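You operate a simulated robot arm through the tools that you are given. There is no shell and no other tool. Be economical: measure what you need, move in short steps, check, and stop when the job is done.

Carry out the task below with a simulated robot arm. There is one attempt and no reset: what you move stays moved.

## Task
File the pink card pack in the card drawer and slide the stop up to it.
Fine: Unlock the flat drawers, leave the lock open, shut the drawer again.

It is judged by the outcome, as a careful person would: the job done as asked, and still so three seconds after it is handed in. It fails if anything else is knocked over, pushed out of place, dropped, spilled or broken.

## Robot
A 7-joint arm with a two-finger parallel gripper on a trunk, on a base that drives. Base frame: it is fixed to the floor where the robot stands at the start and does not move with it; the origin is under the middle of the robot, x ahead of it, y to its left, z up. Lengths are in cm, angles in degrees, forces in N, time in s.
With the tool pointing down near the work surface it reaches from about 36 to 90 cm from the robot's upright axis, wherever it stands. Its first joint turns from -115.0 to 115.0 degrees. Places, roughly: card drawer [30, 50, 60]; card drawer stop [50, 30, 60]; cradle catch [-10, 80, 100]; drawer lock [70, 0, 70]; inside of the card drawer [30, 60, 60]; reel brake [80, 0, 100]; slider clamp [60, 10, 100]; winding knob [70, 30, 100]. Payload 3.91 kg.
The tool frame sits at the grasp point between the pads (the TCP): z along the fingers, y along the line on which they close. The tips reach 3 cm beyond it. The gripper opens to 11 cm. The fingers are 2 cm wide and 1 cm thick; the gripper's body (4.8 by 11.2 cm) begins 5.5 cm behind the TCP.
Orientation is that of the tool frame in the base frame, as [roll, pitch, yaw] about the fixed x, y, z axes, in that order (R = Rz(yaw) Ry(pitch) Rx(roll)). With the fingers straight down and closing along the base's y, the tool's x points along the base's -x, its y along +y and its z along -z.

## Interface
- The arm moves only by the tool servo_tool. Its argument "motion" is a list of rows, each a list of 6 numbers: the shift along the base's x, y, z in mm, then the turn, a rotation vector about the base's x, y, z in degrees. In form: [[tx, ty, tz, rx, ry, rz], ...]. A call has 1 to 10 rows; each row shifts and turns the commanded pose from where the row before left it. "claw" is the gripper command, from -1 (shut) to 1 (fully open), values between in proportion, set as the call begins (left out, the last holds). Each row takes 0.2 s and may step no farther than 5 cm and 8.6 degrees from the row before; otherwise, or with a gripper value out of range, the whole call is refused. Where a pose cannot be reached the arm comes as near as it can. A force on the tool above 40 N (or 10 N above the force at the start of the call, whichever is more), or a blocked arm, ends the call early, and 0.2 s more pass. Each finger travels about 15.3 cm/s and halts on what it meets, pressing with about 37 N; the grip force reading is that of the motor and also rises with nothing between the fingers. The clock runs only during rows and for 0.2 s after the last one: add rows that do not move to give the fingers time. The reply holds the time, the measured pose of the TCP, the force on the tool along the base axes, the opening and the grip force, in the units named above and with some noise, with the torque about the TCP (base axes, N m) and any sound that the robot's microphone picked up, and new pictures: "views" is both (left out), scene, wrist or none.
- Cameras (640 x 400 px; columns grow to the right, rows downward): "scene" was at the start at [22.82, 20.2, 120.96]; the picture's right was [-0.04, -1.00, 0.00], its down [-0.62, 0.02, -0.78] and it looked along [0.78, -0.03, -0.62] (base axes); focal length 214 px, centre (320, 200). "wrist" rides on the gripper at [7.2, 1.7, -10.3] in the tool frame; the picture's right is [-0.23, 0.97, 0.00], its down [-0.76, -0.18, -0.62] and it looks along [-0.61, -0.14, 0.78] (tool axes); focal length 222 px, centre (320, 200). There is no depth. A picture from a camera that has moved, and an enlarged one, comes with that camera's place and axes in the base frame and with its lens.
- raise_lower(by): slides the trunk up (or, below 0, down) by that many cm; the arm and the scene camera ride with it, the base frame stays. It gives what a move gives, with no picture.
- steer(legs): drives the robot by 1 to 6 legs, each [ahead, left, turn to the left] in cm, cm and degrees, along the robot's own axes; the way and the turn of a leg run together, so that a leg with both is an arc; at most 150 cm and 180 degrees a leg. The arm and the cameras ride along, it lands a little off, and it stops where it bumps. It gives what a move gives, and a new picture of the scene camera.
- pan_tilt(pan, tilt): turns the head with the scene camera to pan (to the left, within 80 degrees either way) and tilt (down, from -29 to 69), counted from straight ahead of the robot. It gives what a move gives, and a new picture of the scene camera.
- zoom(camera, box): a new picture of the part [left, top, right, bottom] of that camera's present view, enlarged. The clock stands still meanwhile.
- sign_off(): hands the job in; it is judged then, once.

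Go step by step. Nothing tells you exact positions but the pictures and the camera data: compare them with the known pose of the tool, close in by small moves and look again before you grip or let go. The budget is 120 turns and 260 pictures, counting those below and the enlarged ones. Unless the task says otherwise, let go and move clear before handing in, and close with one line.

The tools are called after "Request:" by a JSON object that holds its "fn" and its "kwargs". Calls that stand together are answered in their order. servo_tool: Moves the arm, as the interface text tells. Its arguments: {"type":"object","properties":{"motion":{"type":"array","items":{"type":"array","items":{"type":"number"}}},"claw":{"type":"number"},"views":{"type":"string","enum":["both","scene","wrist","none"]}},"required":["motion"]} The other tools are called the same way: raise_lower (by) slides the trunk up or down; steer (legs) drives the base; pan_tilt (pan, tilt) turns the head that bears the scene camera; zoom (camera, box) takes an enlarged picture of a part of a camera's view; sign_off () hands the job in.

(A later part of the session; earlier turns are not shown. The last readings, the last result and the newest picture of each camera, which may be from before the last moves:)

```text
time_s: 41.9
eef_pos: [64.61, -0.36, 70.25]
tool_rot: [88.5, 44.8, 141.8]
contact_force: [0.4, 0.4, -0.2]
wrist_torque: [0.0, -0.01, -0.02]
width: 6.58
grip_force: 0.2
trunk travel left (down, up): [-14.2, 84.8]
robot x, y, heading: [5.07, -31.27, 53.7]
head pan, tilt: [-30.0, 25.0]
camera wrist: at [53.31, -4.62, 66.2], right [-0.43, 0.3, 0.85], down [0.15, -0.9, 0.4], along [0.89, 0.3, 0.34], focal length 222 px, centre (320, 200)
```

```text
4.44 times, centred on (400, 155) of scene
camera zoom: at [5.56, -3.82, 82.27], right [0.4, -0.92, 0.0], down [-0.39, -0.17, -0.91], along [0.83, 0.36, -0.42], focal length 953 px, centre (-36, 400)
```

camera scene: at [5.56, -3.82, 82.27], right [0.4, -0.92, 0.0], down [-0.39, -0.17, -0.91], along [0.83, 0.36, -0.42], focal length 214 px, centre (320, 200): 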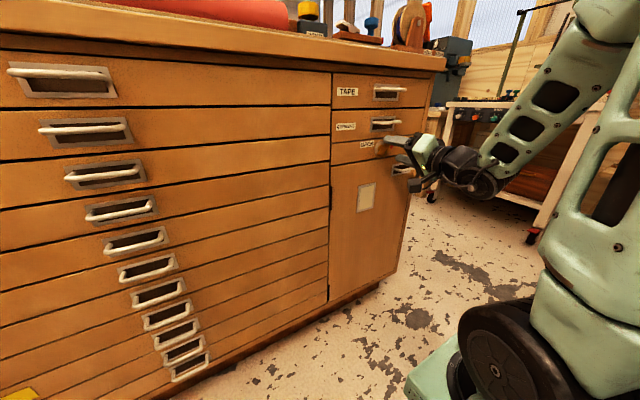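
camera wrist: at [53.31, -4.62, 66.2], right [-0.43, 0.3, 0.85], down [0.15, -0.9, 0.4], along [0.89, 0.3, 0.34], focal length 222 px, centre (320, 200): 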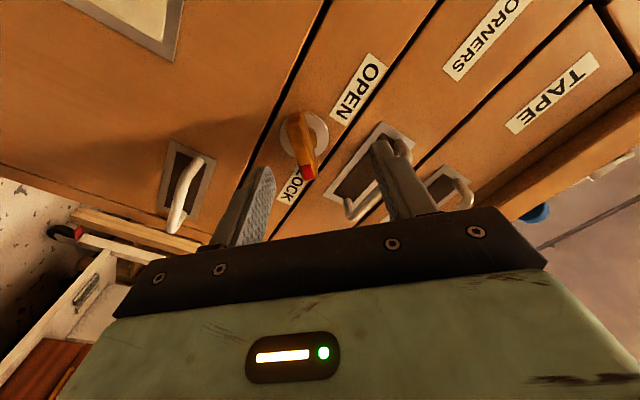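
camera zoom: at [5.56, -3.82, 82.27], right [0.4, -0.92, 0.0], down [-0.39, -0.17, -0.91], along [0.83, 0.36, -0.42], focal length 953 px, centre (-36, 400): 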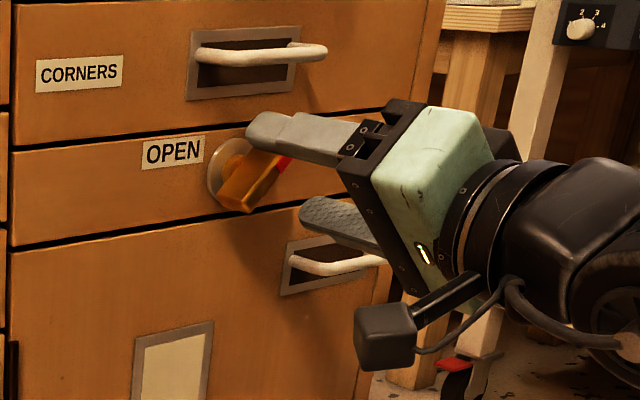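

The tool is aligned within about a centimetre. I'll narrow the opening, correct slightly and advance part of the way.

Request:
{"fn": "servo_tool", "kwargs": {"motion": [[3, -2, -5, 0, 0, 0], [9, 12, 0, 0, 0, 0], [9, 12, 0, 0, 0, 0], [0, 0, 0, 0, 0, 0]], "claw": -0.15}}

Request:
{"fn": "zoom", "kwargs": {"camera": "scene", "box": [340, 110, 460, 200]}}

```text
time_s: 42.9
eef_pos: [66.78, 2.04, 69.9]
tool_rot: [88.4, 44.8, 141.8]
contact_force: [-0.2, 0.4, -0.1]
wrist_torque: [-0.03, -0.01, 0.03]
width: 4.68
grip_force: 0.1
trunk travel left (down, up): [-14.2, 84.8]
robot x, y, heading: [5.11, -31.26, 53.8]
head pan, tilt: [-30.0, 25.0]
camera scene: at [5.56, -3.82, 82.27], right [0.4, -0.92, 0.0], down [-0.39, -0.17, -0.91], along [0.83, 0.36, -0.42], focal length 214 px, centre (320, 200)
camera wrist: at [55.46, -2.3, 65.81], right [-0.43, 0.3, 0.85], down [0.15, -0.9, 0.4], along [0.89, 0.3, 0.34], focal length 222 px, centre (320, 200)
```

scene: 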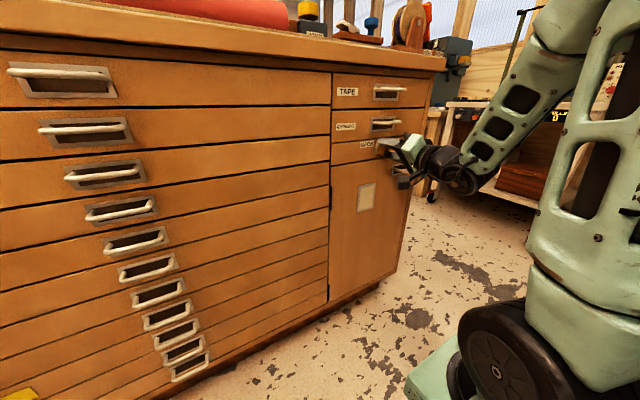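
wrist: 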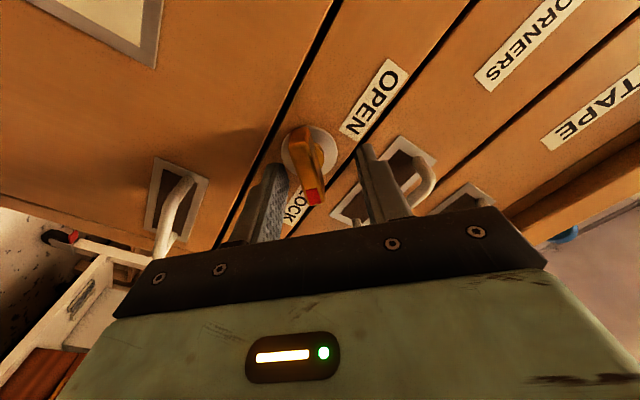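

```text
4.44 times, centred on (400, 155) of scene
camera zoom: at [5.56, -3.82, 82.27], right [0.4, -0.92, 0.0], down [-0.39, -0.17, -0.91], along [0.83, 0.36, -0.42], focal length 953 px, centre (-36, 400)
```

zoom: 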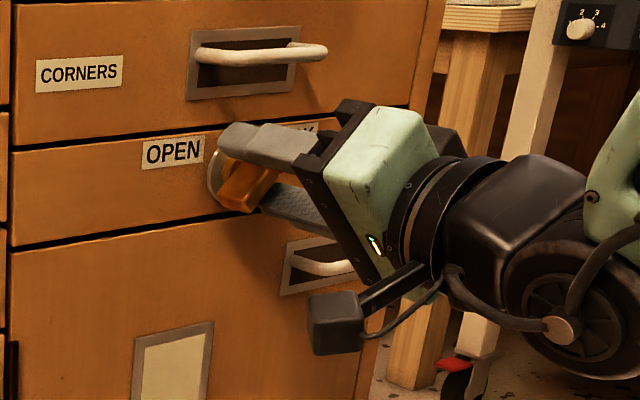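

The bar sits between the fingers, slightly toward the lower one. I'll nudge, advance 1.5 cm and close gently.

Request:
{"fn": "servo_tool", "kwargs": {"motion": [[2, -1, -2, 0, 0, 0], [9, 12, 0, 0, 0, 0], [0, 0, 0, 0, 0, 0]], "views": "wrist"}}

Request:
{"fn": "servo_tool", "kwargs": {"motion": [[0, 0, 0, 0, 0, 0], [0, 0, 0, 0, 0, 0]], "claw": -0.6}}

Request:
{"fn": "zoom", "kwargs": {"camera": "scene", "box": [340, 110, 460, 200]}}

```text
time_s: 43.7
eef_pos: [67.85, 2.95, 69.56]
tool_rot: [88.5, 44.9, 141.8]
contact_force: [0.7, -0.5, 0.3]
wrist_torque: [0.02, 0.02, 0.0]
width: 4.65
grip_force: 0.0
trunk travel left (down, up): [-14.2, 84.8]
robot x, y, heading: [5.14, -31.09, 53.9]
head pan, tilt: [-30.0, 25.0]
camera wrist: at [56.56, -1.24, 65.49], right [-0.43, 0.3, 0.85], down [0.15, -0.9, 0.4], along [0.89, 0.3, 0.34], focal length 222 px, centre (320, 200)
```

wrist: 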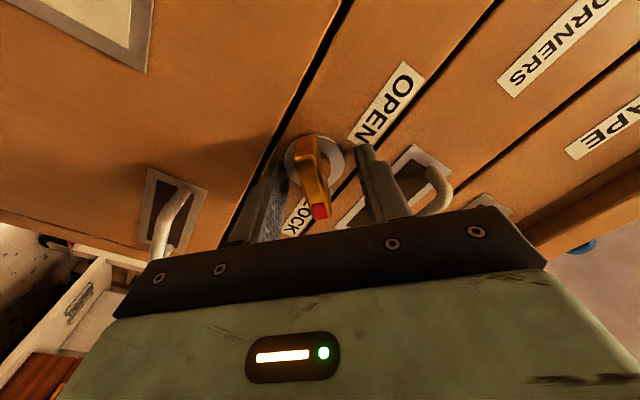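

```text
time_s: 44.3
eef_pos: [67.96, 2.96, 69.49]
tool_rot: [88.7, 44.7, 141.8]
contact_force: [5.3, -3.1, -7.6]
wrist_torque: [-0.14, 0.13, -0.24]
width: 2.7
grip_force: 5.2
trunk travel left (down, up): [-14.2, 84.8]
robot x, y, heading: [5.36, -31.03, 53.8]
head pan, tilt: [-30.0, 25.0]
camera scene: at [5.6, -3.82, 82.26], right [0.4, -0.92, 0.0], down [-0.39, -0.17, -0.91], along [0.83, 0.36, -0.42], focal length 214 px, centre (320, 200)
camera wrist: at [56.6, -1.29, 65.43], right [-0.43, 0.31, 0.85], down [0.15, -0.9, 0.4], along [0.89, 0.3, 0.34], focal length 222 px, centre (320, 200)
```

scene: 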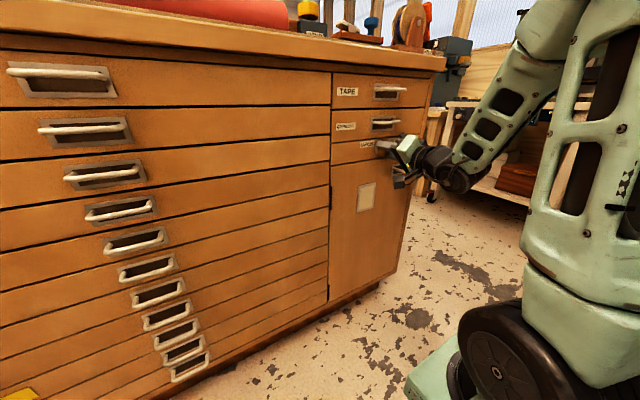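
wrist: 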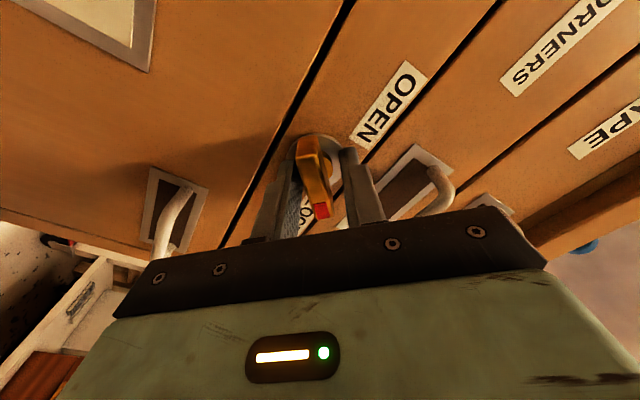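

```text
4.44 times, centred on (400, 155) of scene
camera zoom: at [5.6, -3.82, 82.26], right [0.4, -0.92, 0.0], down [-0.39, -0.17, -0.91], along [0.83, 0.36, -0.42], focal length 953 px, centre (-36, 400)
```

zoom: 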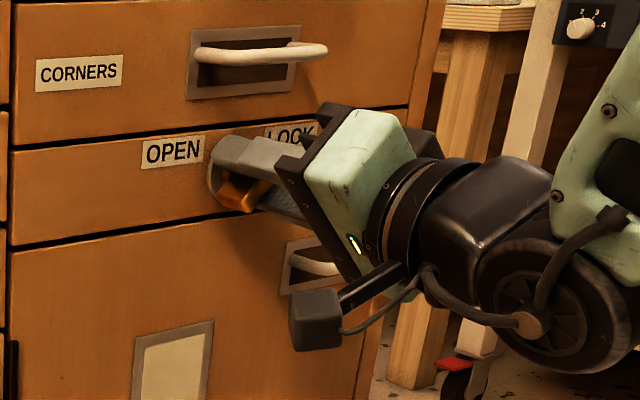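

The lower finger has touched first, so I'll shift 3 mm down-right and close on the bar.

Request:
{"fn": "servo_tool", "kwargs": {"motion": [[2, -1, -3, 0, 0, 0], [0, 0, 0, 0, 0, 0]], "views": "none"}}

Request:
{"fn": "servo_tool", "kwargs": {"motion": [[0, 0, 0, 0, 0, 0], [0, 0, 0, 0, 0, 0]], "claw": -1, "views": "wrist"}}

```text
time_s: 44.9
eef_pos: [68.04, 2.9, 69.35]
tool_rot: [88.4, 44.7, 141.7]
contact_force: [2.9, -2.4, -1.3]
wrist_torque: [-0.04, -0.01, -0.14]
width: 2.39
grip_force: 1.7
trunk travel left (down, up): [-14.2, 84.8]
robot x, y, heading: [5.31, -31.25, 53.5]
head pan, tilt: [-30.0, 25.0]
```

```text
time_s: 45.5
eef_pos: [68.13, 2.9, 69.33]
tool_rot: [88.5, 44.8, 141.7]
contact_force: [8.9, -2.0, -4.6]
wrist_torque: [-0.16, 0.16, -0.18]
width: 2.17
grip_force: 44.9
trunk travel left (down, up): [-14.2, 84.8]
robot x, y, heading: [5.21, -30.92, 53.5]
head pan, tilt: [-30.0, 25.0]
camera wrist: at [56.78, -1.35, 65.22], right [-0.43, 0.3, 0.85], down [0.15, -0.9, 0.4], along [0.89, 0.3, 0.34], focal length 222 px, centre (320, 200)
```

wrist: 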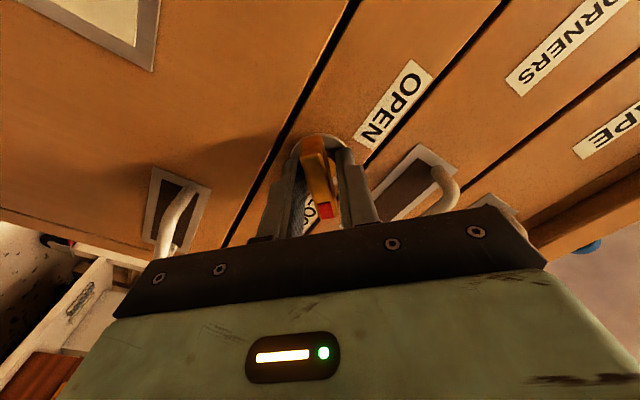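

Gripped at 2.2 cm. I'll start turning counter-clockwise.

Request:
{"fn": "servo_tool", "kwargs": {"motion": [[0, 0, 0, -4.66, -6.5, 0], [0, 0, 0, -4.66, -6.5, 0], [0, 0, 0, -4.66, -6.5, 0], [0, 0, 0, -4.66, -6.5, 0], [0, 0, 0, -4.66, -6.5, 0]], "views": "wrist"}}

```text
time_s: 46.7
eef_pos: [68.12, 2.87, 69.28]
tool_rot: [71.8, 84.6, 125.5]
contact_force: [33.2, 5.5, -10.3]
wrist_torque: [-0.65, 0.57, -0.54]
width: 2.16
grip_force: 44.8
trunk travel left (down, up): [-14.2, 84.8]
robot x, y, heading: [5.55, -30.89, 53.6]
head pan, tilt: [-30.0, 25.0]
camera wrist: at [60.23, -3.87, 61.9], right [-0.77, 0.55, 0.31], down [-0.18, -0.66, 0.72], along [0.61, 0.5, 0.61], focal length 222 px, centre (320, 200)
```

wrist: 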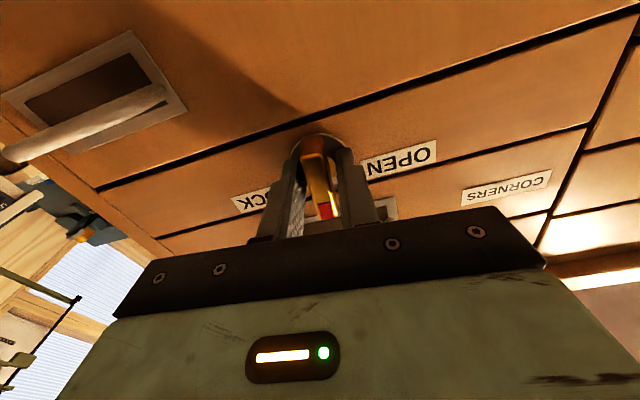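

It is turning. I'll yield along the force a few millimetres and continue.

Request:
{"fn": "servo_tool", "kwargs": {"motion": [[4, 0, -1, 0, 0, 0], [0, 0, 0, -4.66, -6.5, 0], [0, 0, 0, -4.66, -6.5, 0], [0, 0, 0, -4.66, -6.5, 0]], "views": "wrist"}}

```text
time_s: 47.7
eef_pos: [68.34, 2.94, 69.25]
tool_rot: [-84.2, 71.0, -29.7]
contact_force: [-21.9, -19.7, -6.9]
wrist_torque: [-0.11, 0.06, 0.12]
width: 2.21
grip_force: 45.0
trunk travel left (down, up): [-14.2, 84.8]
robot x, y, heading: [5.24, -31.14, 53.7]
head pan, tilt: [-30.0, 25.0]
camera wrist: at [63.01, -5.72, 61.54], right [-0.81, 0.58, -0.1], down [-0.44, -0.48, 0.76], along [0.39, 0.66, 0.65], focal length 222 px, centre (320, 200)
```

wrist: 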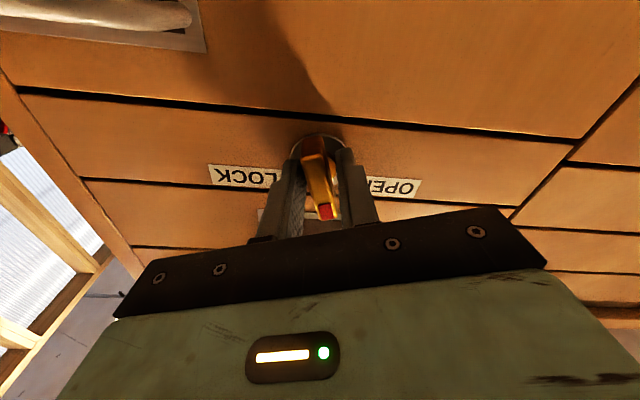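

Good progress, about 64° turned. I'll back off 2 mm and continue.

Request:
{"fn": "servo_tool", "kwargs": {"motion": [[-2, -2, 0, -4.66, -6.5, 0], [0, 0, 0, -4.66, -6.5, 0], [0, 0, 0, -4.66, -6.5, 0], [0, 0, 0, -2, -2.8, 0]], "views": "both"}}

Request:
{"fn": "zoom", "kwargs": {"camera": "scene", "box": [340, 110, 460, 200]}}

```text
time_s: 48.1
eef_pos: [68.4, 2.9, 69.07]
tool_rot: [-81.9, 69.5, -26.8]
contact_force: [-21.4, -11.8, 13.8]
wrist_torque: [-0.27, 0.12, -0.15]
width: 2.17
grip_force: 45.2
out of reach, approached as far as the arm can: row 1
trunk travel left (down, up): [-14.2, 84.8]
robot x, y, heading: [5.09, -31.07, 53.9]
head pan, tilt: [-30.0, 25.0]
stopped in row 2: the force on the tool passed its limit at 76 N (the readings are from after the stop); the commanded pose is now the measured one
camera scene: at [5.43, -3.86, 82.31], right [0.4, -0.92, 0.0], down [-0.39, -0.17, -0.91], along [0.83, 0.37, -0.42], focal length 214 px, centre (320, 200)
camera wrist: at [63.46, -5.74, 61.23], right [-0.81, 0.57, -0.12], down [-0.45, -0.49, 0.74], along [0.36, 0.66, 0.66], focal length 222 px, centre (320, 200)
```

scene: 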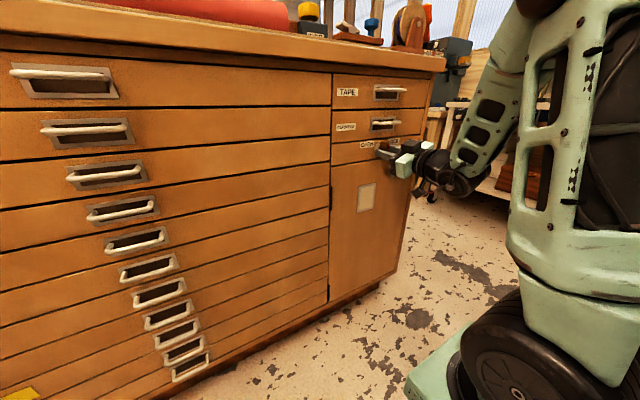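
wrist: 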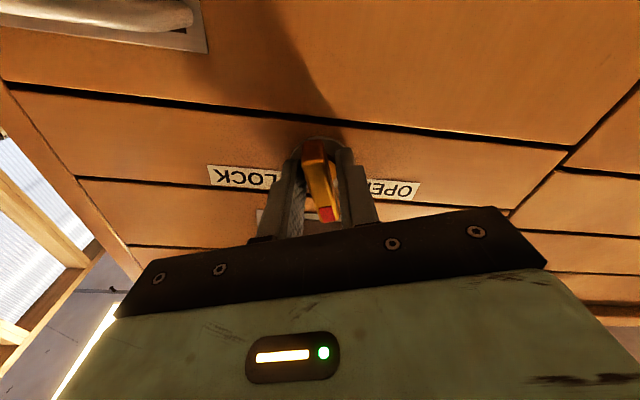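

```text
4.44 times, centred on (400, 155) of scene
camera zoom: at [5.43, -3.86, 82.31], right [0.4, -0.92, 0.0], down [-0.39, -0.17, -0.91], along [0.83, 0.37, -0.42], focal length 953 px, centre (-36, 400)
```

zoom: 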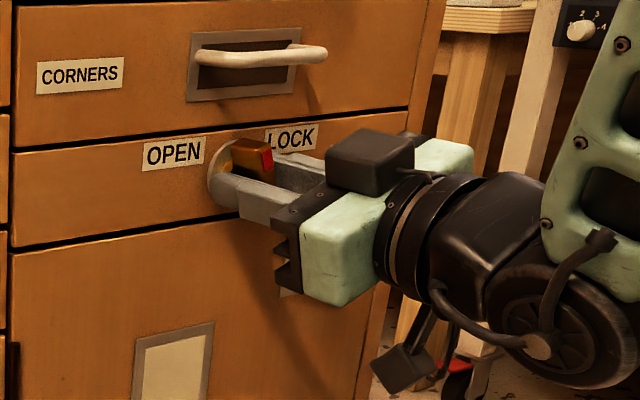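

A reach limit and a force stop came at about 66°. I'll relax and try the rotation alone in smaller steps.

Request:
{"fn": "servo_tool", "kwargs": {"motion": [[0, 0, 0, -2.33, -3.25, 0], [0, 0, 0, -2.33, -3.25, 0]], "views": "none"}}

```text
time_s: 48.4
eef_pos: [68.4, 2.83, 69.19]
tool_rot: [-81.2, 68.9, -26.1]
contact_force: [-14.6, -8.5, 11.0]
wrist_torque: [-0.42, 0.26, -0.39]
width: 2.16
grip_force: 44.9
trunk travel left (down, up): [-14.2, 84.8]
robot x, y, heading: [5.21, -30.91, 53.9]
head pan, tilt: [-30.0, 25.0]
stopped in row 1: the force on the tool passed its limit at 53 N (the readings are from after the stop); the commanded pose is now the measured one
```

I'll release, back the base off about 6 cm along the knob axis, and re-approach with the arm more extended.

Request:
{"fn": "servo_tool", "kwargs": {"motion": [[0, 0, 0, 0, 0, 0], [0, 0, 0, 0, 0, 0]], "claw": -0.2, "views": "none"}}

Request:
{"fn": "steer", "kwargs": {"legs": [[-7, 0, 0]]}}

Request:
{"fn": "zoom", "kwargs": {"camera": "scene", "box": [320, 110, 440, 200]}}

```text
time_s: 48.7
eef_pos: [67.87, 3.26, 68.76]
tool_rot: [-82.0, 69.1, -25.9]
contact_force: [-24.9, -7.5, 1.8]
wrist_torque: [0.02, -0.06, -0.03]
width: 3.68
grip_force: 0.1
trunk travel left (down, up): [-14.2, 84.8]
robot x, y, heading: [5.16, -31.22, 53.8]
head pan, tilt: [-30.0, 25.0]
stopped in row 1: the force on the tool passed its limit at 44 N (the readings are from after the stop); the commanded pose is now the measured one
```

```text
time_s: 49.8
eef_pos: [65.69, -0.29, 69.78]
tool_rot: [-79.2, 68.9, -24.0]
contact_force: [0.2, 0.1, 0.2]
wrist_torque: [-0.01, 0.0, 0.07]
width: 4.4
grip_force: 0.0
trunk travel left (down, up): [-14.2, 84.8]
robot x, y, heading: [3.07, -33.26, 53.5]
head pan, tilt: [-30.0, 25.0]
stopped in leg 1: the robot was blocked; the commanded pose is now the measured one
camera scene: at [3.77, -6.08, 82.26], right [0.4, -0.92, 0.0], down [-0.39, -0.17, -0.91], along [0.83, 0.36, -0.42], focal length 214 px, centre (320, 200)
```

scene: 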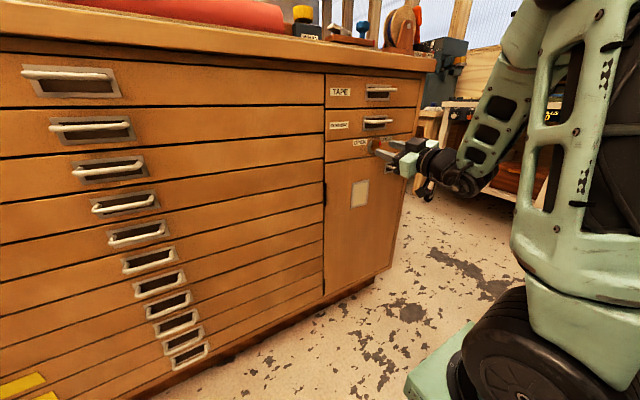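

```text
4.44 times, centred on (380, 155) of scene
camera zoom: at [3.77, -6.08, 82.26], right [0.4, -0.92, 0.0], down [-0.39, -0.17, -0.91], along [0.83, 0.36, -0.42], focal length 953 px, centre (53, 400)
```

zoom: 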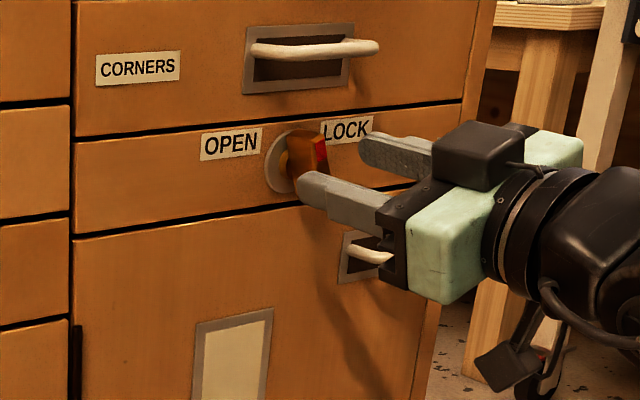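

The bar is now near vertical. I'll look from the wrist camera.

Request:
{"fn": "servo_tool", "kwargs": {"motion": [[0, 0, 0, 0, 0, 0]], "views": "wrist"}}

```text
time_s: 50.2
eef_pos: [66.06, 0.04, 69.5]
tool_rot: [-80.1, 68.9, -24.7]
contact_force: [0.8, 0.5, -0.5]
wrist_torque: [0.01, 0.02, 0.02]
width: 4.4
grip_force: 0.1
trunk travel left (down, up): [-14.2, 84.8]
robot x, y, heading: [3.3, -33.36, 53.6]
head pan, tilt: [-30.0, 25.0]
camera wrist: at [61.23, -8.66, 61.42], right [-0.82, 0.56, -0.13], down [-0.46, -0.5, 0.74], along [0.35, 0.66, 0.66], focal length 222 px, centre (320, 200)
```

wrist: 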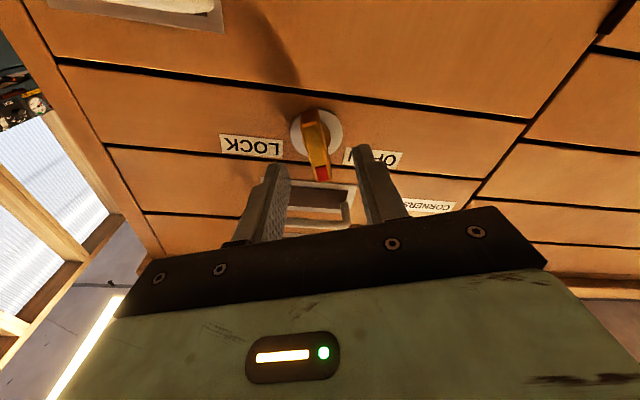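

The bar is about 20° past vertical toward OPEN and still aligned with the fingers. I'll re-approach and grip again.

Request:
{"fn": "servo_tool", "kwargs": {"motion": [[9, 12, 0, 0, 0, 0], [9, 12, 0, 0, 0, 0], [6, 9, 0, 0, 0, 0], [0, 0, 0, 0, 0, 0]], "views": "wrist"}}

Request:
{"fn": "servo_tool", "kwargs": {"motion": [[0, 0, 0, 0, 0, 0], [0, 0, 0, 0, 0, 0]], "claw": -1, "views": "none"}}

```text
time_s: 51.1
eef_pos: [68.43, 2.88, 69.54]
tool_rot: [-79.8, 69.0, -24.7]
contact_force: [-15.0, -10.6, 3.0]
wrist_torque: [-0.02, -0.16, -0.28]
width: 4.17
grip_force: 0.3
trunk travel left (down, up): [-14.2, 84.8]
robot x, y, heading: [3.21, -33.33, 53.8]
head pan, tilt: [-30.0, 25.0]
stopped in row 4: the force on the tool passed its limit at 45 N (the readings are from after the stop); the commanded pose is now the measured one
camera wrist: at [63.59, -5.71, 61.47], right [-0.81, 0.56, -0.13], down [-0.46, -0.5, 0.73], along [0.35, 0.66, 0.67], focal length 222 px, centre (320, 200)
```

wrist: 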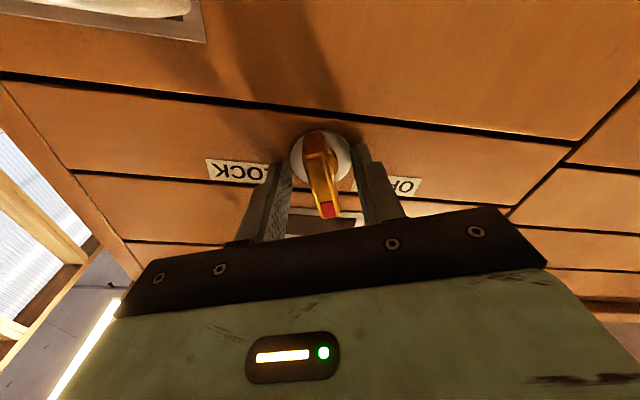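

```text
time_s: 51.7
eef_pos: [68.43, 2.91, 69.41]
tool_rot: [-80.1, 69.1, -24.8]
contact_force: [-34.6, -19.1, -2.8]
wrist_torque: [0.07, 0.08, 0.19]
width: 2.18
grip_force: 44.6
trunk travel left (down, up): [-14.2, 84.8]
robot x, y, heading: [3.2, -33.58, 53.4]
head pan, tilt: [-30.0, 25.0]
```

The fingertips press on the plate behind the knob. I'll open slightly, back off 6 mm, and regrip.

Request:
{"fn": "servo_tool", "kwargs": {"motion": [[-2, -3, 0, 0, 0, 0], [-2, -2, 0, 0, 0, 0], [0, 0, 0, 0, 0, 0]], "claw": -0.4, "views": "none"}}

Request:
{"fn": "servo_tool", "kwargs": {"motion": [[0, 0, 0, 0, 0, 0], [0, 0, 0, 0, 0, 0]], "claw": -1, "views": "none"}}

```text
time_s: 52.5
eef_pos: [68.14, 2.43, 69.37]
tool_rot: [-79.9, 68.9, -24.8]
contact_force: [-0.4, -0.2, -0.4]
wrist_torque: [0.0, 0.03, -0.01]
width: 3.27
grip_force: 0.1
trunk travel left (down, up): [-14.2, 84.8]
robot x, y, heading: [3.5, -33.16, 53.5]
head pan, tilt: [-30.0, 25.0]
```

```text
time_s: 53.1
eef_pos: [68.0, 2.43, 69.32]
tool_rot: [-80.0, 69.0, -24.7]
contact_force: [-6.1, 1.9, -1.2]
wrist_torque: [0.0, -0.03, 0.12]
width: 2.17
grip_force: 45.4
trunk travel left (down, up): [-14.2, 84.8]
robot x, y, heading: [3.64, -33.14, 53.6]
head pan, tilt: [-30.0, 25.0]
```

Clean grip. I'll continue the counter-clockwise turn.

Request:
{"fn": "servo_tool", "kwargs": {"motion": [[0, 0, 0, -3.5, -4.9, 0], [0, 0, 0, -3.5, -4.9, 0], [0, 0, 0, -3.5, -4.9, 0], [0, 0, 0, -3.5, -4.9, 0], [0, 0, 0, -1.5, -2.1, 0]], "views": "wrist"}}

```text
time_s: 54.3
eef_pos: [68.05, 2.63, 69.46]
tool_rot: [-86.4, 42.6, -30.3]
contact_force: [-15.9, -0.3, -8.6]
wrist_torque: [0.0, 0.31, 0.37]
width: 2.17
grip_force: 44.4
trunk travel left (down, up): [-14.2, 84.8]
robot x, y, heading: [3.28, -33.65, 53.6]
head pan, tilt: [-30.0, 25.0]
camera wrist: at [66.03, -8.14, 62.79], right [-0.68, 0.47, -0.56], down [-0.72, -0.31, 0.62], along [0.11, 0.83, 0.55], focal length 222 px, centre (320, 200)
```

wrist: 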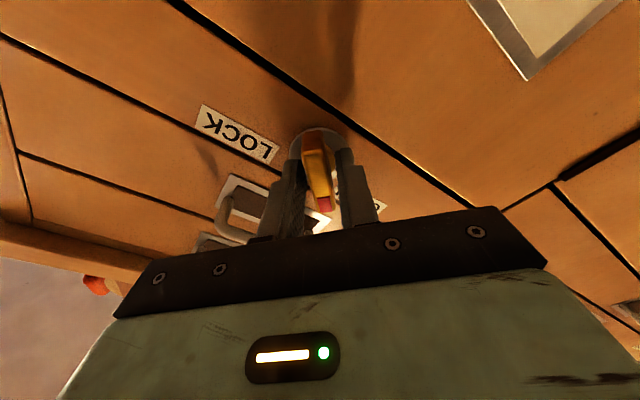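

The turn is now about 90° in all. I'll press a few degrees more to find the end stop, then release and check.

Request:
{"fn": "servo_tool", "kwargs": {"motion": [[0, 0, 0, -2.3, -3.2, 0], [0, 0, 0, -2.3, -3.2, 0]], "views": "none"}}

Request:
{"fn": "servo_tool", "kwargs": {"motion": [[0, 0, 0, 0, 0, 0], [-2, -3, 0, 0, 0, 0]], "claw": -0.2, "views": "none"}}

Request:
{"fn": "servo_tool", "kwargs": {"motion": [[-15, -21, 0, 0, 0, 0], [-15, -21, 0, 0, 0, 0], [0, 0, 0, 0, 0, 0]], "views": "both"}}

Request:
{"fn": "zoom", "kwargs": {"camera": "scene", "box": [320, 110, 440, 200]}}

```text
time_s: 54.9
eef_pos: [68.05, 2.47, 69.38]
tool_rot: [-87.6, 34.6, -30.9]
contact_force: [-17.2, 2.2, -14.2]
wrist_torque: [-0.11, 0.53, 0.43]
width: 2.16
grip_force: 44.7
trunk travel left (down, up): [-14.2, 84.8]
robot x, y, heading: [3.04, -33.49, 53.6]
head pan, tilt: [-30.0, 25.0]
```

```text
time_s: 55.5
eef_pos: [67.93, 2.23, 69.48]
tool_rot: [-87.4, 34.7, -31.0]
contact_force: [0.4, 0.2, 0.2]
wrist_torque: [0.01, 0.01, 0.01]
width: 4.38
grip_force: 0.1
trunk travel left (down, up): [-14.2, 84.8]
robot x, y, heading: [3.2, -33.65, 53.6]
head pan, tilt: [-30.0, 25.0]
```

```text
time_s: 56.3
eef_pos: [64.98, -1.96, 69.45]
tool_rot: [-87.4, 34.7, -30.9]
contact_force: [-1.0, -0.1, -0.2]
wrist_torque: [0.02, -0.01, 0.0]
width: 4.38
grip_force: 0.1
trunk travel left (down, up): [-14.2, 84.8]
robot x, y, heading: [3.38, -33.45, 53.5]
head pan, tilt: [-30.0, 25.0]
camera scene: at [3.76, -6.07, 82.26], right [0.4, -0.92, 0.0], down [-0.39, -0.17, -0.91], along [0.83, 0.36, -0.42], focal length 214 px, centre (320, 200)
camera wrist: at [63.63, -13.17, 63.58], right [-0.61, 0.42, -0.67], down [-0.79, -0.26, 0.56], along [0.06, 0.87, 0.49], focal length 222 px, centre (320, 200)
```

scene: 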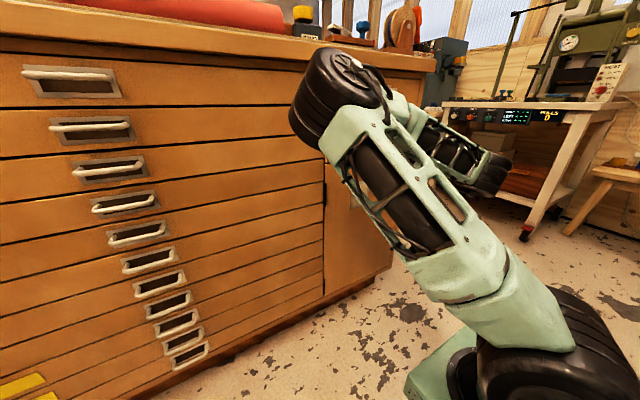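
wrist: 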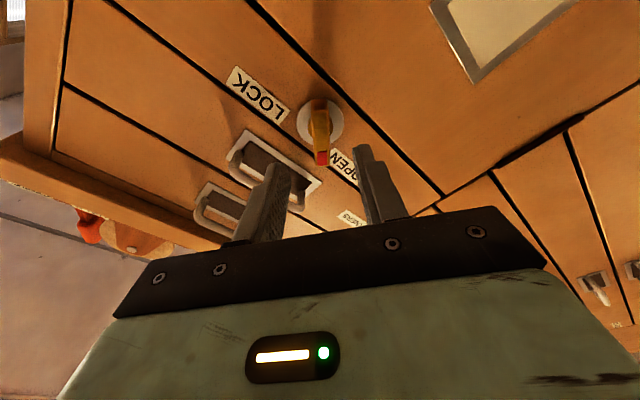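

```text
4.44 times, centred on (380, 155) of scene
camera zoom: at [3.76, -6.07, 82.26], right [0.4, -0.92, 0.0], down [-0.39, -0.17, -0.91], along [0.83, 0.36, -0.42], focal length 953 px, centre (53, 400)
```

zoom: 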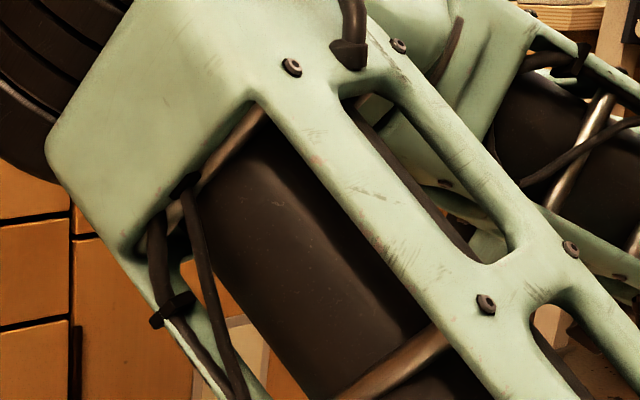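

The red end now points at OPEN; the lock is turned. Next I'll roll the tool so the fingers close vertically and back off a little, before heading for the CARD handle (about s≈-3, z≈67).

Request:
{"fn": "servo_tool", "kwargs": {"motion": [[-8, -12, 0, -4.0, -5.7, 0], [-8, -12, 0, -4.0, -5.7, 0], [0, 0, 0, -4.0, -5.7, 0], [0, 0, 0, -4.0, -5.7, 0], [0, 0, 0, -4.0, -5.7, 0], [0, 0, 0, 0, 0, 0]], "views": "both"}}

```text
time_s: 57.3
eef_pos: [64.36, 1.65, 73.4]
tool_rot: [-89.2, 9.6, -32.8]
contact_force: [-24.9, -20.4, -5.4]
wrist_torque: [-0.51, 0.96, 0.09]
width: 4.68
grip_force: 3.9
out of reach, approached as far as the arm can: row 1, 2, 3, 4
trunk travel left (down, up): [-14.2, 84.8]
robot x, y, heading: [3.35, -33.74, 53.3]
head pan, tilt: [-30.0, 25.0]
stopped in row 4: the force on the tool passed its limit at 132 N (the readings are from after the stop); the commanded pose is now the measured one
camera scene: at [3.72, -6.1, 82.27], right [0.4, -0.92, 0.0], down [-0.39, -0.17, -0.91], along [0.83, 0.36, -0.42], focal length 214 px, centre (320, 200)
camera wrist: at [64.59, -10.68, 70.41], right [-0.32, 0.22, -0.92], down [-0.95, -0.14, 0.29], along [-0.06, 0.97, 0.25], focal length 222 px, centre (320, 200)
```

scene: 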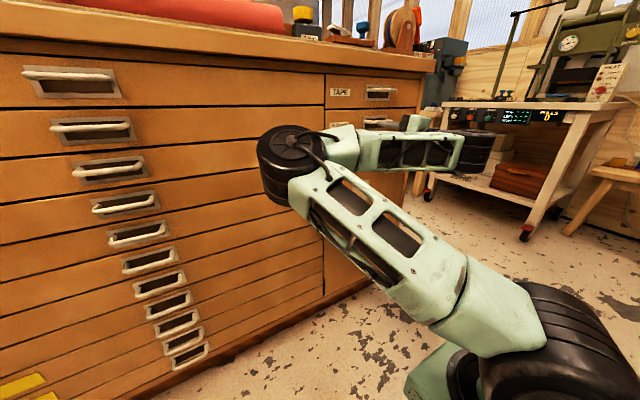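
wrist: 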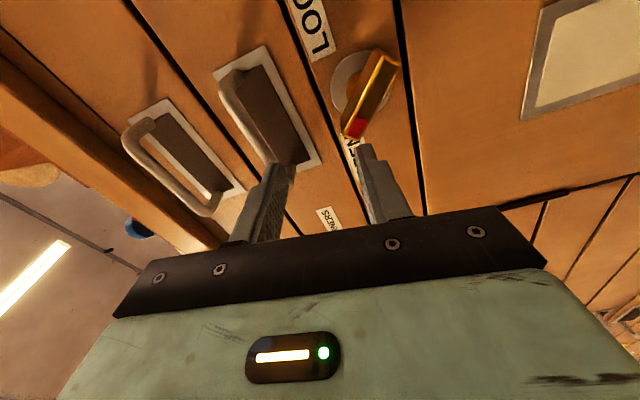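

A finger bumped the CORNERS handle because the arm couldn't reach the exact pose. I'll retreat gently.

Request:
{"fn": "servo_tool", "kwargs": {"motion": [[-6, -8, 0, 0, 0, 0], [-6, -8, -5, 0, 0, 0]], "views": "wrist"}}

```text
time_s: 57.9
eef_pos: [63.55, 1.85, 73.71]
tool_rot: [-89.1, 9.5, -32.6]
contact_force: [-0.5, -0.1, 0.1]
wrist_torque: [0.05, -0.01, 0.0]
width: 4.39
grip_force: 0.1
out of reach, approached as far as the arm can: row 1, 2
trunk travel left (down, up): [-14.2, 84.8]
robot x, y, heading: [3.09, -33.23, 53.5]
head pan, tilt: [-30.0, 25.0]
camera wrist: at [63.71, -10.55, 70.8], right [-0.32, 0.22, -0.92], down [-0.95, -0.14, 0.29], along [-0.06, 0.97, 0.25], focal length 222 px, centre (320, 200)
```

wrist: 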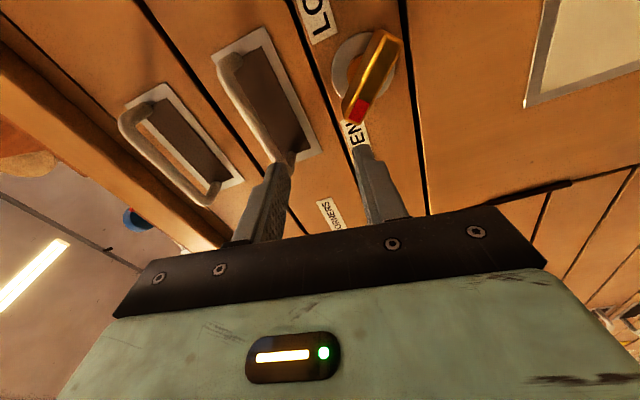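

Free of contact. The arm is folded with its elbow toward the bench, so I'll turn the base right to swing the arm away from the face before re-posing it.

Request:
{"fn": "steer", "kwargs": {"legs": [[0, 0, -20]]}}

```text
time_s: 58.7
eef_pos: [65.05, 0.54, 73.77]
tool_rot: [-89.0, 9.5, -33.8]
contact_force: [0.2, 0.6, -1.0]
wrist_torque: [-0.02, 0.02, 0.02]
width: 4.4
grip_force: 0.1
trunk travel left (down, up): [-14.2, 84.8]
robot x, y, heading: [4.05, -32.86, 52.6]
head pan, tilt: [-30.0, 25.0]
stopped in leg 1: the robot was blocked; the commanded pose is now the measured one
camera scene: at [5.11, -5.99, 82.27], right [0.38, -0.92, 0.0], down [-0.39, -0.16, -0.91], along [0.84, 0.35, -0.42], focal length 214 px, centre (320, 200)
```

scene: 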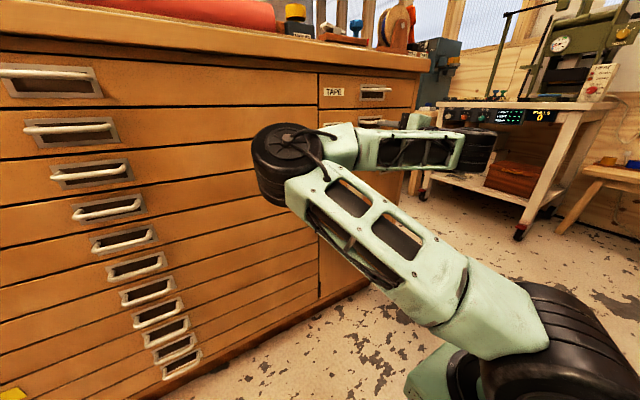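

Blocked by something behind. I'll close the fingers to make the tool slim, and try pitching the tool downward step by step to get into an easier arm pose.

Request:
{"fn": "servo_tool", "kwargs": {"motion": [[0, 0, 0, 0, 0, 0], [0, 0, 0, -6.9, 4.9, 0], [0, 0, 0, -6.9, 4.9, 0]], "claw": -1, "views": "both"}}

```text
time_s: 59.5
eef_pos: [65.1, 0.59, 73.74]
tool_rot: [-106.4, 9.5, -36.5]
contact_force: [0.7, -0.2, -0.2]
wrist_torque: [0.04, -0.01, 0.01]
width: 0.0
grip_force: 36.6
trunk travel left (down, up): [-14.2, 84.8]
robot x, y, heading: [3.89, -33.32, 52.3]
head pan, tilt: [-30.0, 25.0]
camera scene: at [5.11, -5.99, 82.26], right [0.38, -0.92, 0.0], down [-0.39, -0.16, -0.91], along [0.84, 0.35, -0.42], focal length 214 px, centre (320, 200)
camera wrist: at [64.7, -12.03, 73.85], right [-0.47, 0.01, -0.88], down [-0.88, -0.02, 0.47], along [-0.02, 1.0, 0.02], focal length 222 px, centre (320, 200)
```

scene: 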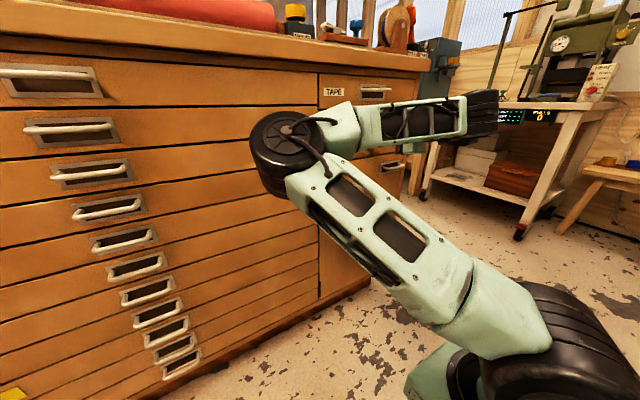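
wrist: 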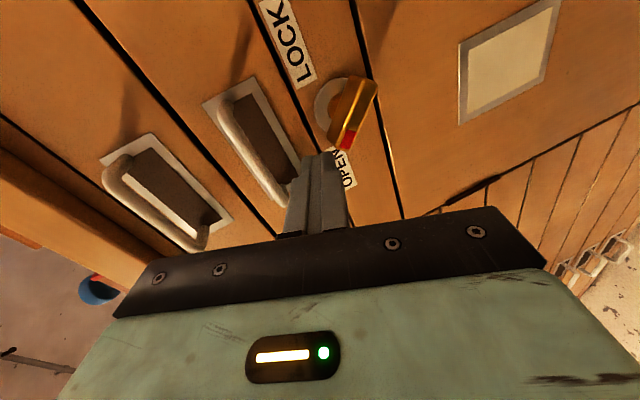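

Pitching works. I'll retreat while pitching further.

Request:
{"fn": "servo_tool", "kwargs": {"motion": [[-9, -12, 0, -6.9, 4.9, 0], [-9, -12, 0, -6.9, 4.9, 0], [-9, -12, 0, -6.9, 4.9, 0], [-9, -12, 0, -6.9, 4.9, 0]], "views": "both"}}

```text
time_s: 60.5
eef_pos: [61.3, -4.35, 73.63]
tool_rot: [-140.6, 7.2, -41.8]
contact_force: [-0.1, -0.3, 0.5]
wrist_torque: [0.03, 0.01, 0.02]
width: 0.0
grip_force: 36.3
trunk travel left (down, up): [-14.2, 84.8]
robot x, y, heading: [4.22, -33.23, 52.6]
head pan, tilt: [-30.0, 25.0]
camera scene: at [5.11, -5.99, 82.25], right [0.38, -0.92, 0.0], down [-0.39, -0.16, -0.91], along [0.84, 0.35, -0.42], focal length 214 px, centre (320, 200)
camera wrist: at [62.04, -15.51, 79.62], right [-0.73, -0.36, -0.59], down [-0.68, 0.26, 0.68], along [-0.09, 0.9, -0.44], focal length 222 px, centre (320, 200)
```

scene: 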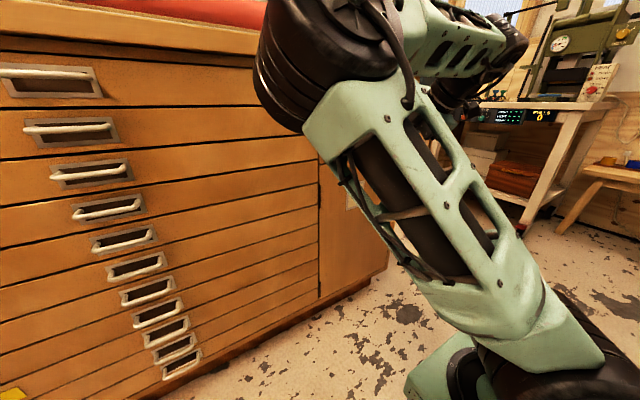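
wrist: 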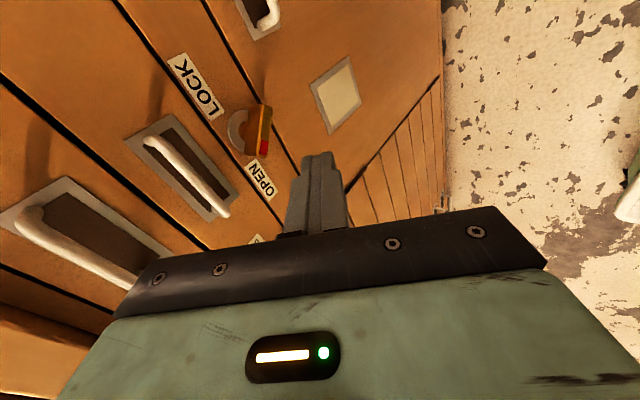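

The lock reads OPEN clearly. I'll now sweep the arm left.

Request:
{"fn": "servo_tool", "kwargs": {"motion": [[-30, 21, 0, -6.9, 4.9, 0], [-30, 21, 0, -6.9, 4.9, 0], [-39, 28, 0, 0, 0, 0], [-39, 28, 0, 0, 0, 0], [-39, 28, 0, 0, 0, 0], [-39, 28, 0, 0, 0, 0]], "views": "both"}}

```text
time_s: 61.8
eef_pos: [49.29, 5.06, 74.03]
tool_rot: [-157.9, 6.6, -56.9]
contact_force: [0.2, -0.7, -0.8]
wrist_torque: [0.03, -0.05, 0.01]
width: 0.0
grip_force: 36.8
trunk travel left (down, up): [-14.2, 84.8]
robot x, y, heading: [4.1, -33.33, 52.1]
head pan, tilt: [-30.0, 25.0]
stopped in row 6: the arm was blocked; the commanded pose is now the measured one
camera scene: at [5.38, -6.65, 82.42], right [0.31, -0.95, 0.0], down [-0.39, -0.13, -0.91], along [0.87, 0.28, -0.41], focal length 214 px, centre (320, 200)
camera wrist: at [49.21, -4.7, 82.07], right [-0.9, -0.27, -0.34], down [-0.43, 0.53, 0.73], along [-0.01, 0.8, -0.6], focal length 222 px, centre (320, 200)
```

scene: 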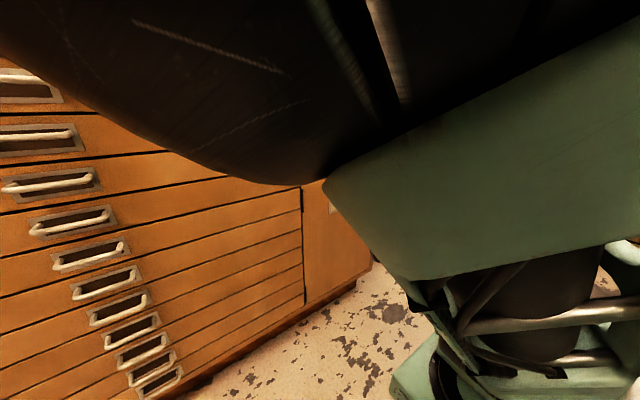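
wrist: 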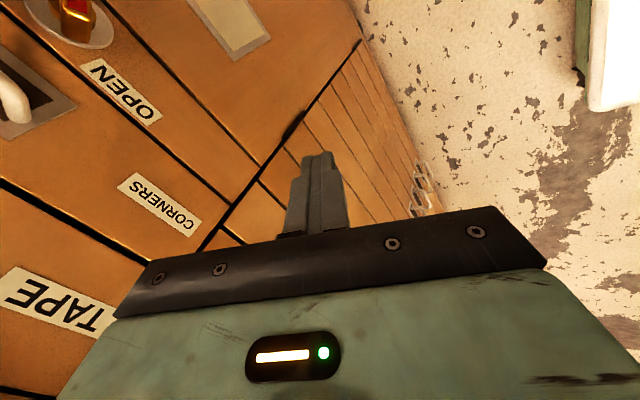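

The elbow has met the head because it is folded to the wrong side. I'll go back right and unroll the tool to bring the elbow back round.

Request:
{"fn": "servo_tool", "kwargs": {"motion": [[35, -25, 0, 0, 0, 0], [35, -25, 0, -6, 4.3, 0], [20, -14, 0, -6, 4.3, 0], [0, 0, 0, 0, 0, -8], [0, 0, 0, 0, 0, -8], [0, 0, 0, 0, 0, -8], [0, 0, 0, 0, 0, -8]], "views": "both"}}

```text
time_s: 63.4
eef_pos: [58.06, -1.16, 73.96]
tool_rot: [-171.6, 0.9, -89.7]
contact_force: [-1.1, -0.6, 0.4]
wrist_torque: [0.04, 0.0, -0.02]
width: 0.01
grip_force: 37.1
trunk travel left (down, up): [-14.2, 84.8]
robot x, y, heading: [4.21, -33.42, 52.3]
head pan, tilt: [-30.0, 25.0]
camera scene: at [5.12, -5.99, 82.27], right [0.38, -0.92, 0.0], down [-0.39, -0.16, -0.91], along [0.84, 0.35, -0.42], focal length 214 px, centre (320, 200)
camera wrist: at [54.91, -8.55, 83.84], right [-0.96, 0.22, -0.14], down [0.08, 0.75, 0.66], along [0.25, 0.62, -0.74], focal length 222 px, centre (320, 200)
```

scene: 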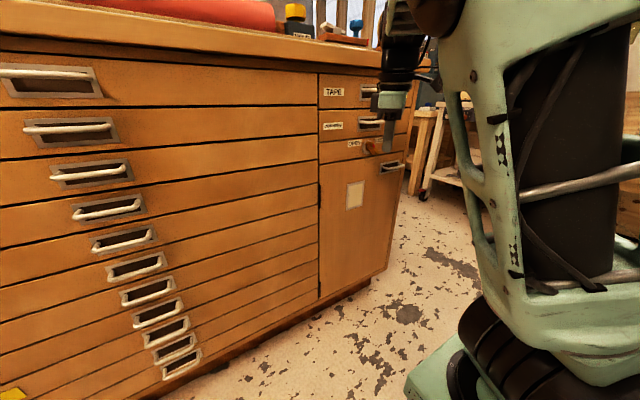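
wrist: 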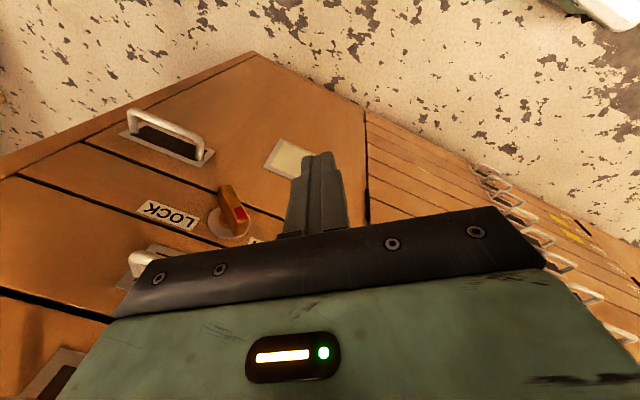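

The elbow is back up. I'll finish unrolling while sweeping left.

Request:
{"fn": "servo_tool", "kwargs": {"motion": [[0, 0, 0, -3, 0, -8.2], [0, 0, 0, -3, 0, -8.2], [-39, 28, 0, -3, 0, -8], [-39, 28, 0, 0, 0, -8], [-39, 28, 0, 0, 0, 0], [-39, 28, 0, 0, 0, 0], [-39, 28, 0, 0, 0, 0], [-39, 28, 0, 0, 0, 0]], "views": "both"}}

```text
refused: row 1 steps farther than a row can; nothing moved
```

Request:
{"fn": "servo_tool", "kwargs": {"motion": [[0, 0, 0, -2.5, 0, -8], [0, 0, 0, -2.5, 0, -8], [-39, 28, 0, -2.5, 0, -8], [-39, 28, 0, 0, 0, -8], [-39, 28, 0, 0, 0, 0], [-39, 28, 0, 0, 0, 0], [-39, 28, 0, 0, 0, 0], [-39, 28, 0, 0, 0, 0]], "views": "both"}}

```text
time_s: 65.2
eef_pos: [34.97, 15.88, 73.9]
tool_rot: [-170.1, -6.2, -121.7]
contact_force: [-0.9, 0.0, 0.6]
wrist_torque: [0.0, -0.01, 0.01]
width: 0.01
grip_force: 37.4
trunk travel left (down, up): [-14.2, 84.8]
robot x, y, heading: [4.3, -33.61, 52.0]
head pan, tilt: [-30.0, 25.0]
camera scene: at [5.12, -5.99, 82.27], right [0.38, -0.92, 0.0], down [-0.39, -0.16, -0.91], along [0.84, 0.35, -0.42], focal length 214 px, centre (320, 200)
camera wrist: at [28.7, 12.55, 84.53], right [-0.71, 0.68, -0.19], down [0.49, 0.67, 0.56], along [0.51, 0.3, -0.81], focal length 222 px, centre (320, 200)
```

scene: 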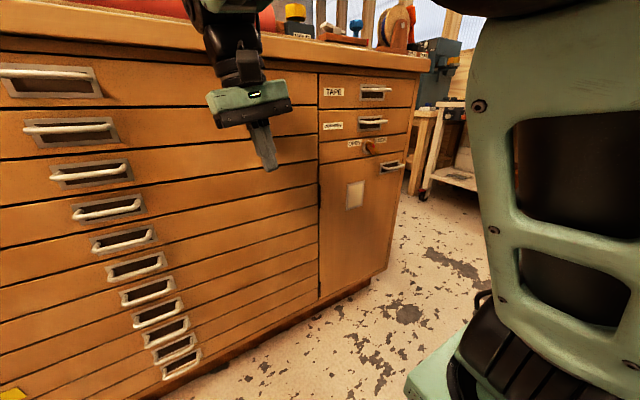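
wrist: 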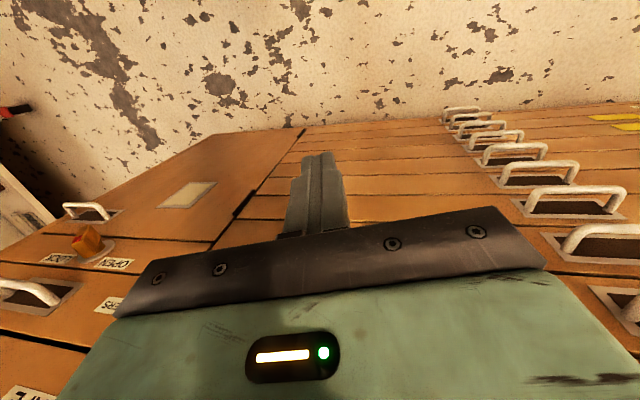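

Lock open confirmed. Now I'll yaw the tool 90° the other way, so that the fingers will close vertically on the handle once pitched up.

Request:
{"fn": "servo_tool", "kwargs": {"motion": [[-6, -8, 0, 0, 0, -8.5], [-6, -8, 0, 0, 0, -8.5], [0, 0, 0, 0, 0, -8.5], [0, 0, 0, 0, 0, -8.5], [0, 0, 0, 0, 0, -8.5], [0, 0, 0, 0, 0, -8.5], [0, 0, 0, 0, 0, -8.5], [0, 0, 0, 0, 0, -8.5], [0, 0, 0, 0, 0, -8.5], [0, 0, 0, 0, 0, -8.5]], "views": "both"}}

```text
time_s: 67.4
eef_pos: [33.64, 14.0, 74.01]
tool_rot: [-170.2, -6.3, 153.4]
contact_force: [-0.2, 0.1, -0.7]
wrist_torque: [0.01, -0.05, -0.01]
width: 0.0
grip_force: 37.1
trunk travel left (down, up): [-14.2, 84.8]
robot x, y, heading: [4.48, -33.27, 52.2]
head pan, tilt: [-30.0, 25.0]
camera scene: at [5.11, -5.99, 82.27], right [0.38, -0.92, 0.0], down [-0.39, -0.16, -0.91], along [0.84, 0.35, -0.42], focal length 214 px, centre (320, 200)
camera wrist: at [29.58, 19.89, 84.57], right [0.62, 0.76, -0.19], down [0.71, -0.43, 0.56], along [0.34, -0.48, -0.81], focal length 222 px, centre (320, 200)
```

scene: 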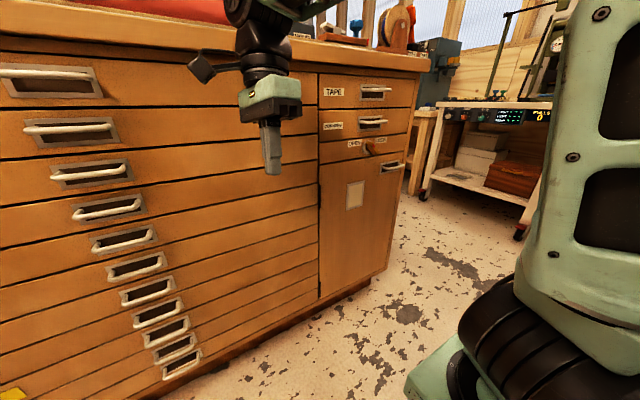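
wrist: 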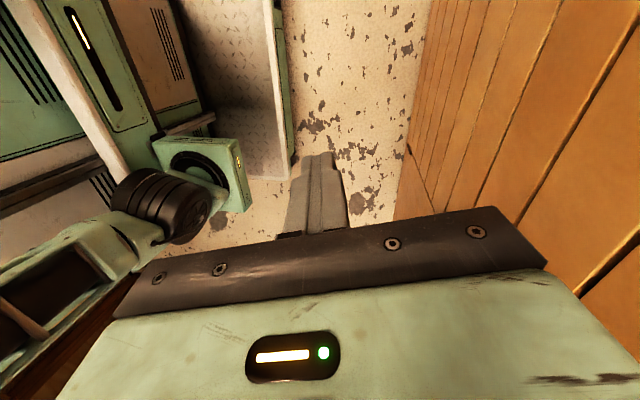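

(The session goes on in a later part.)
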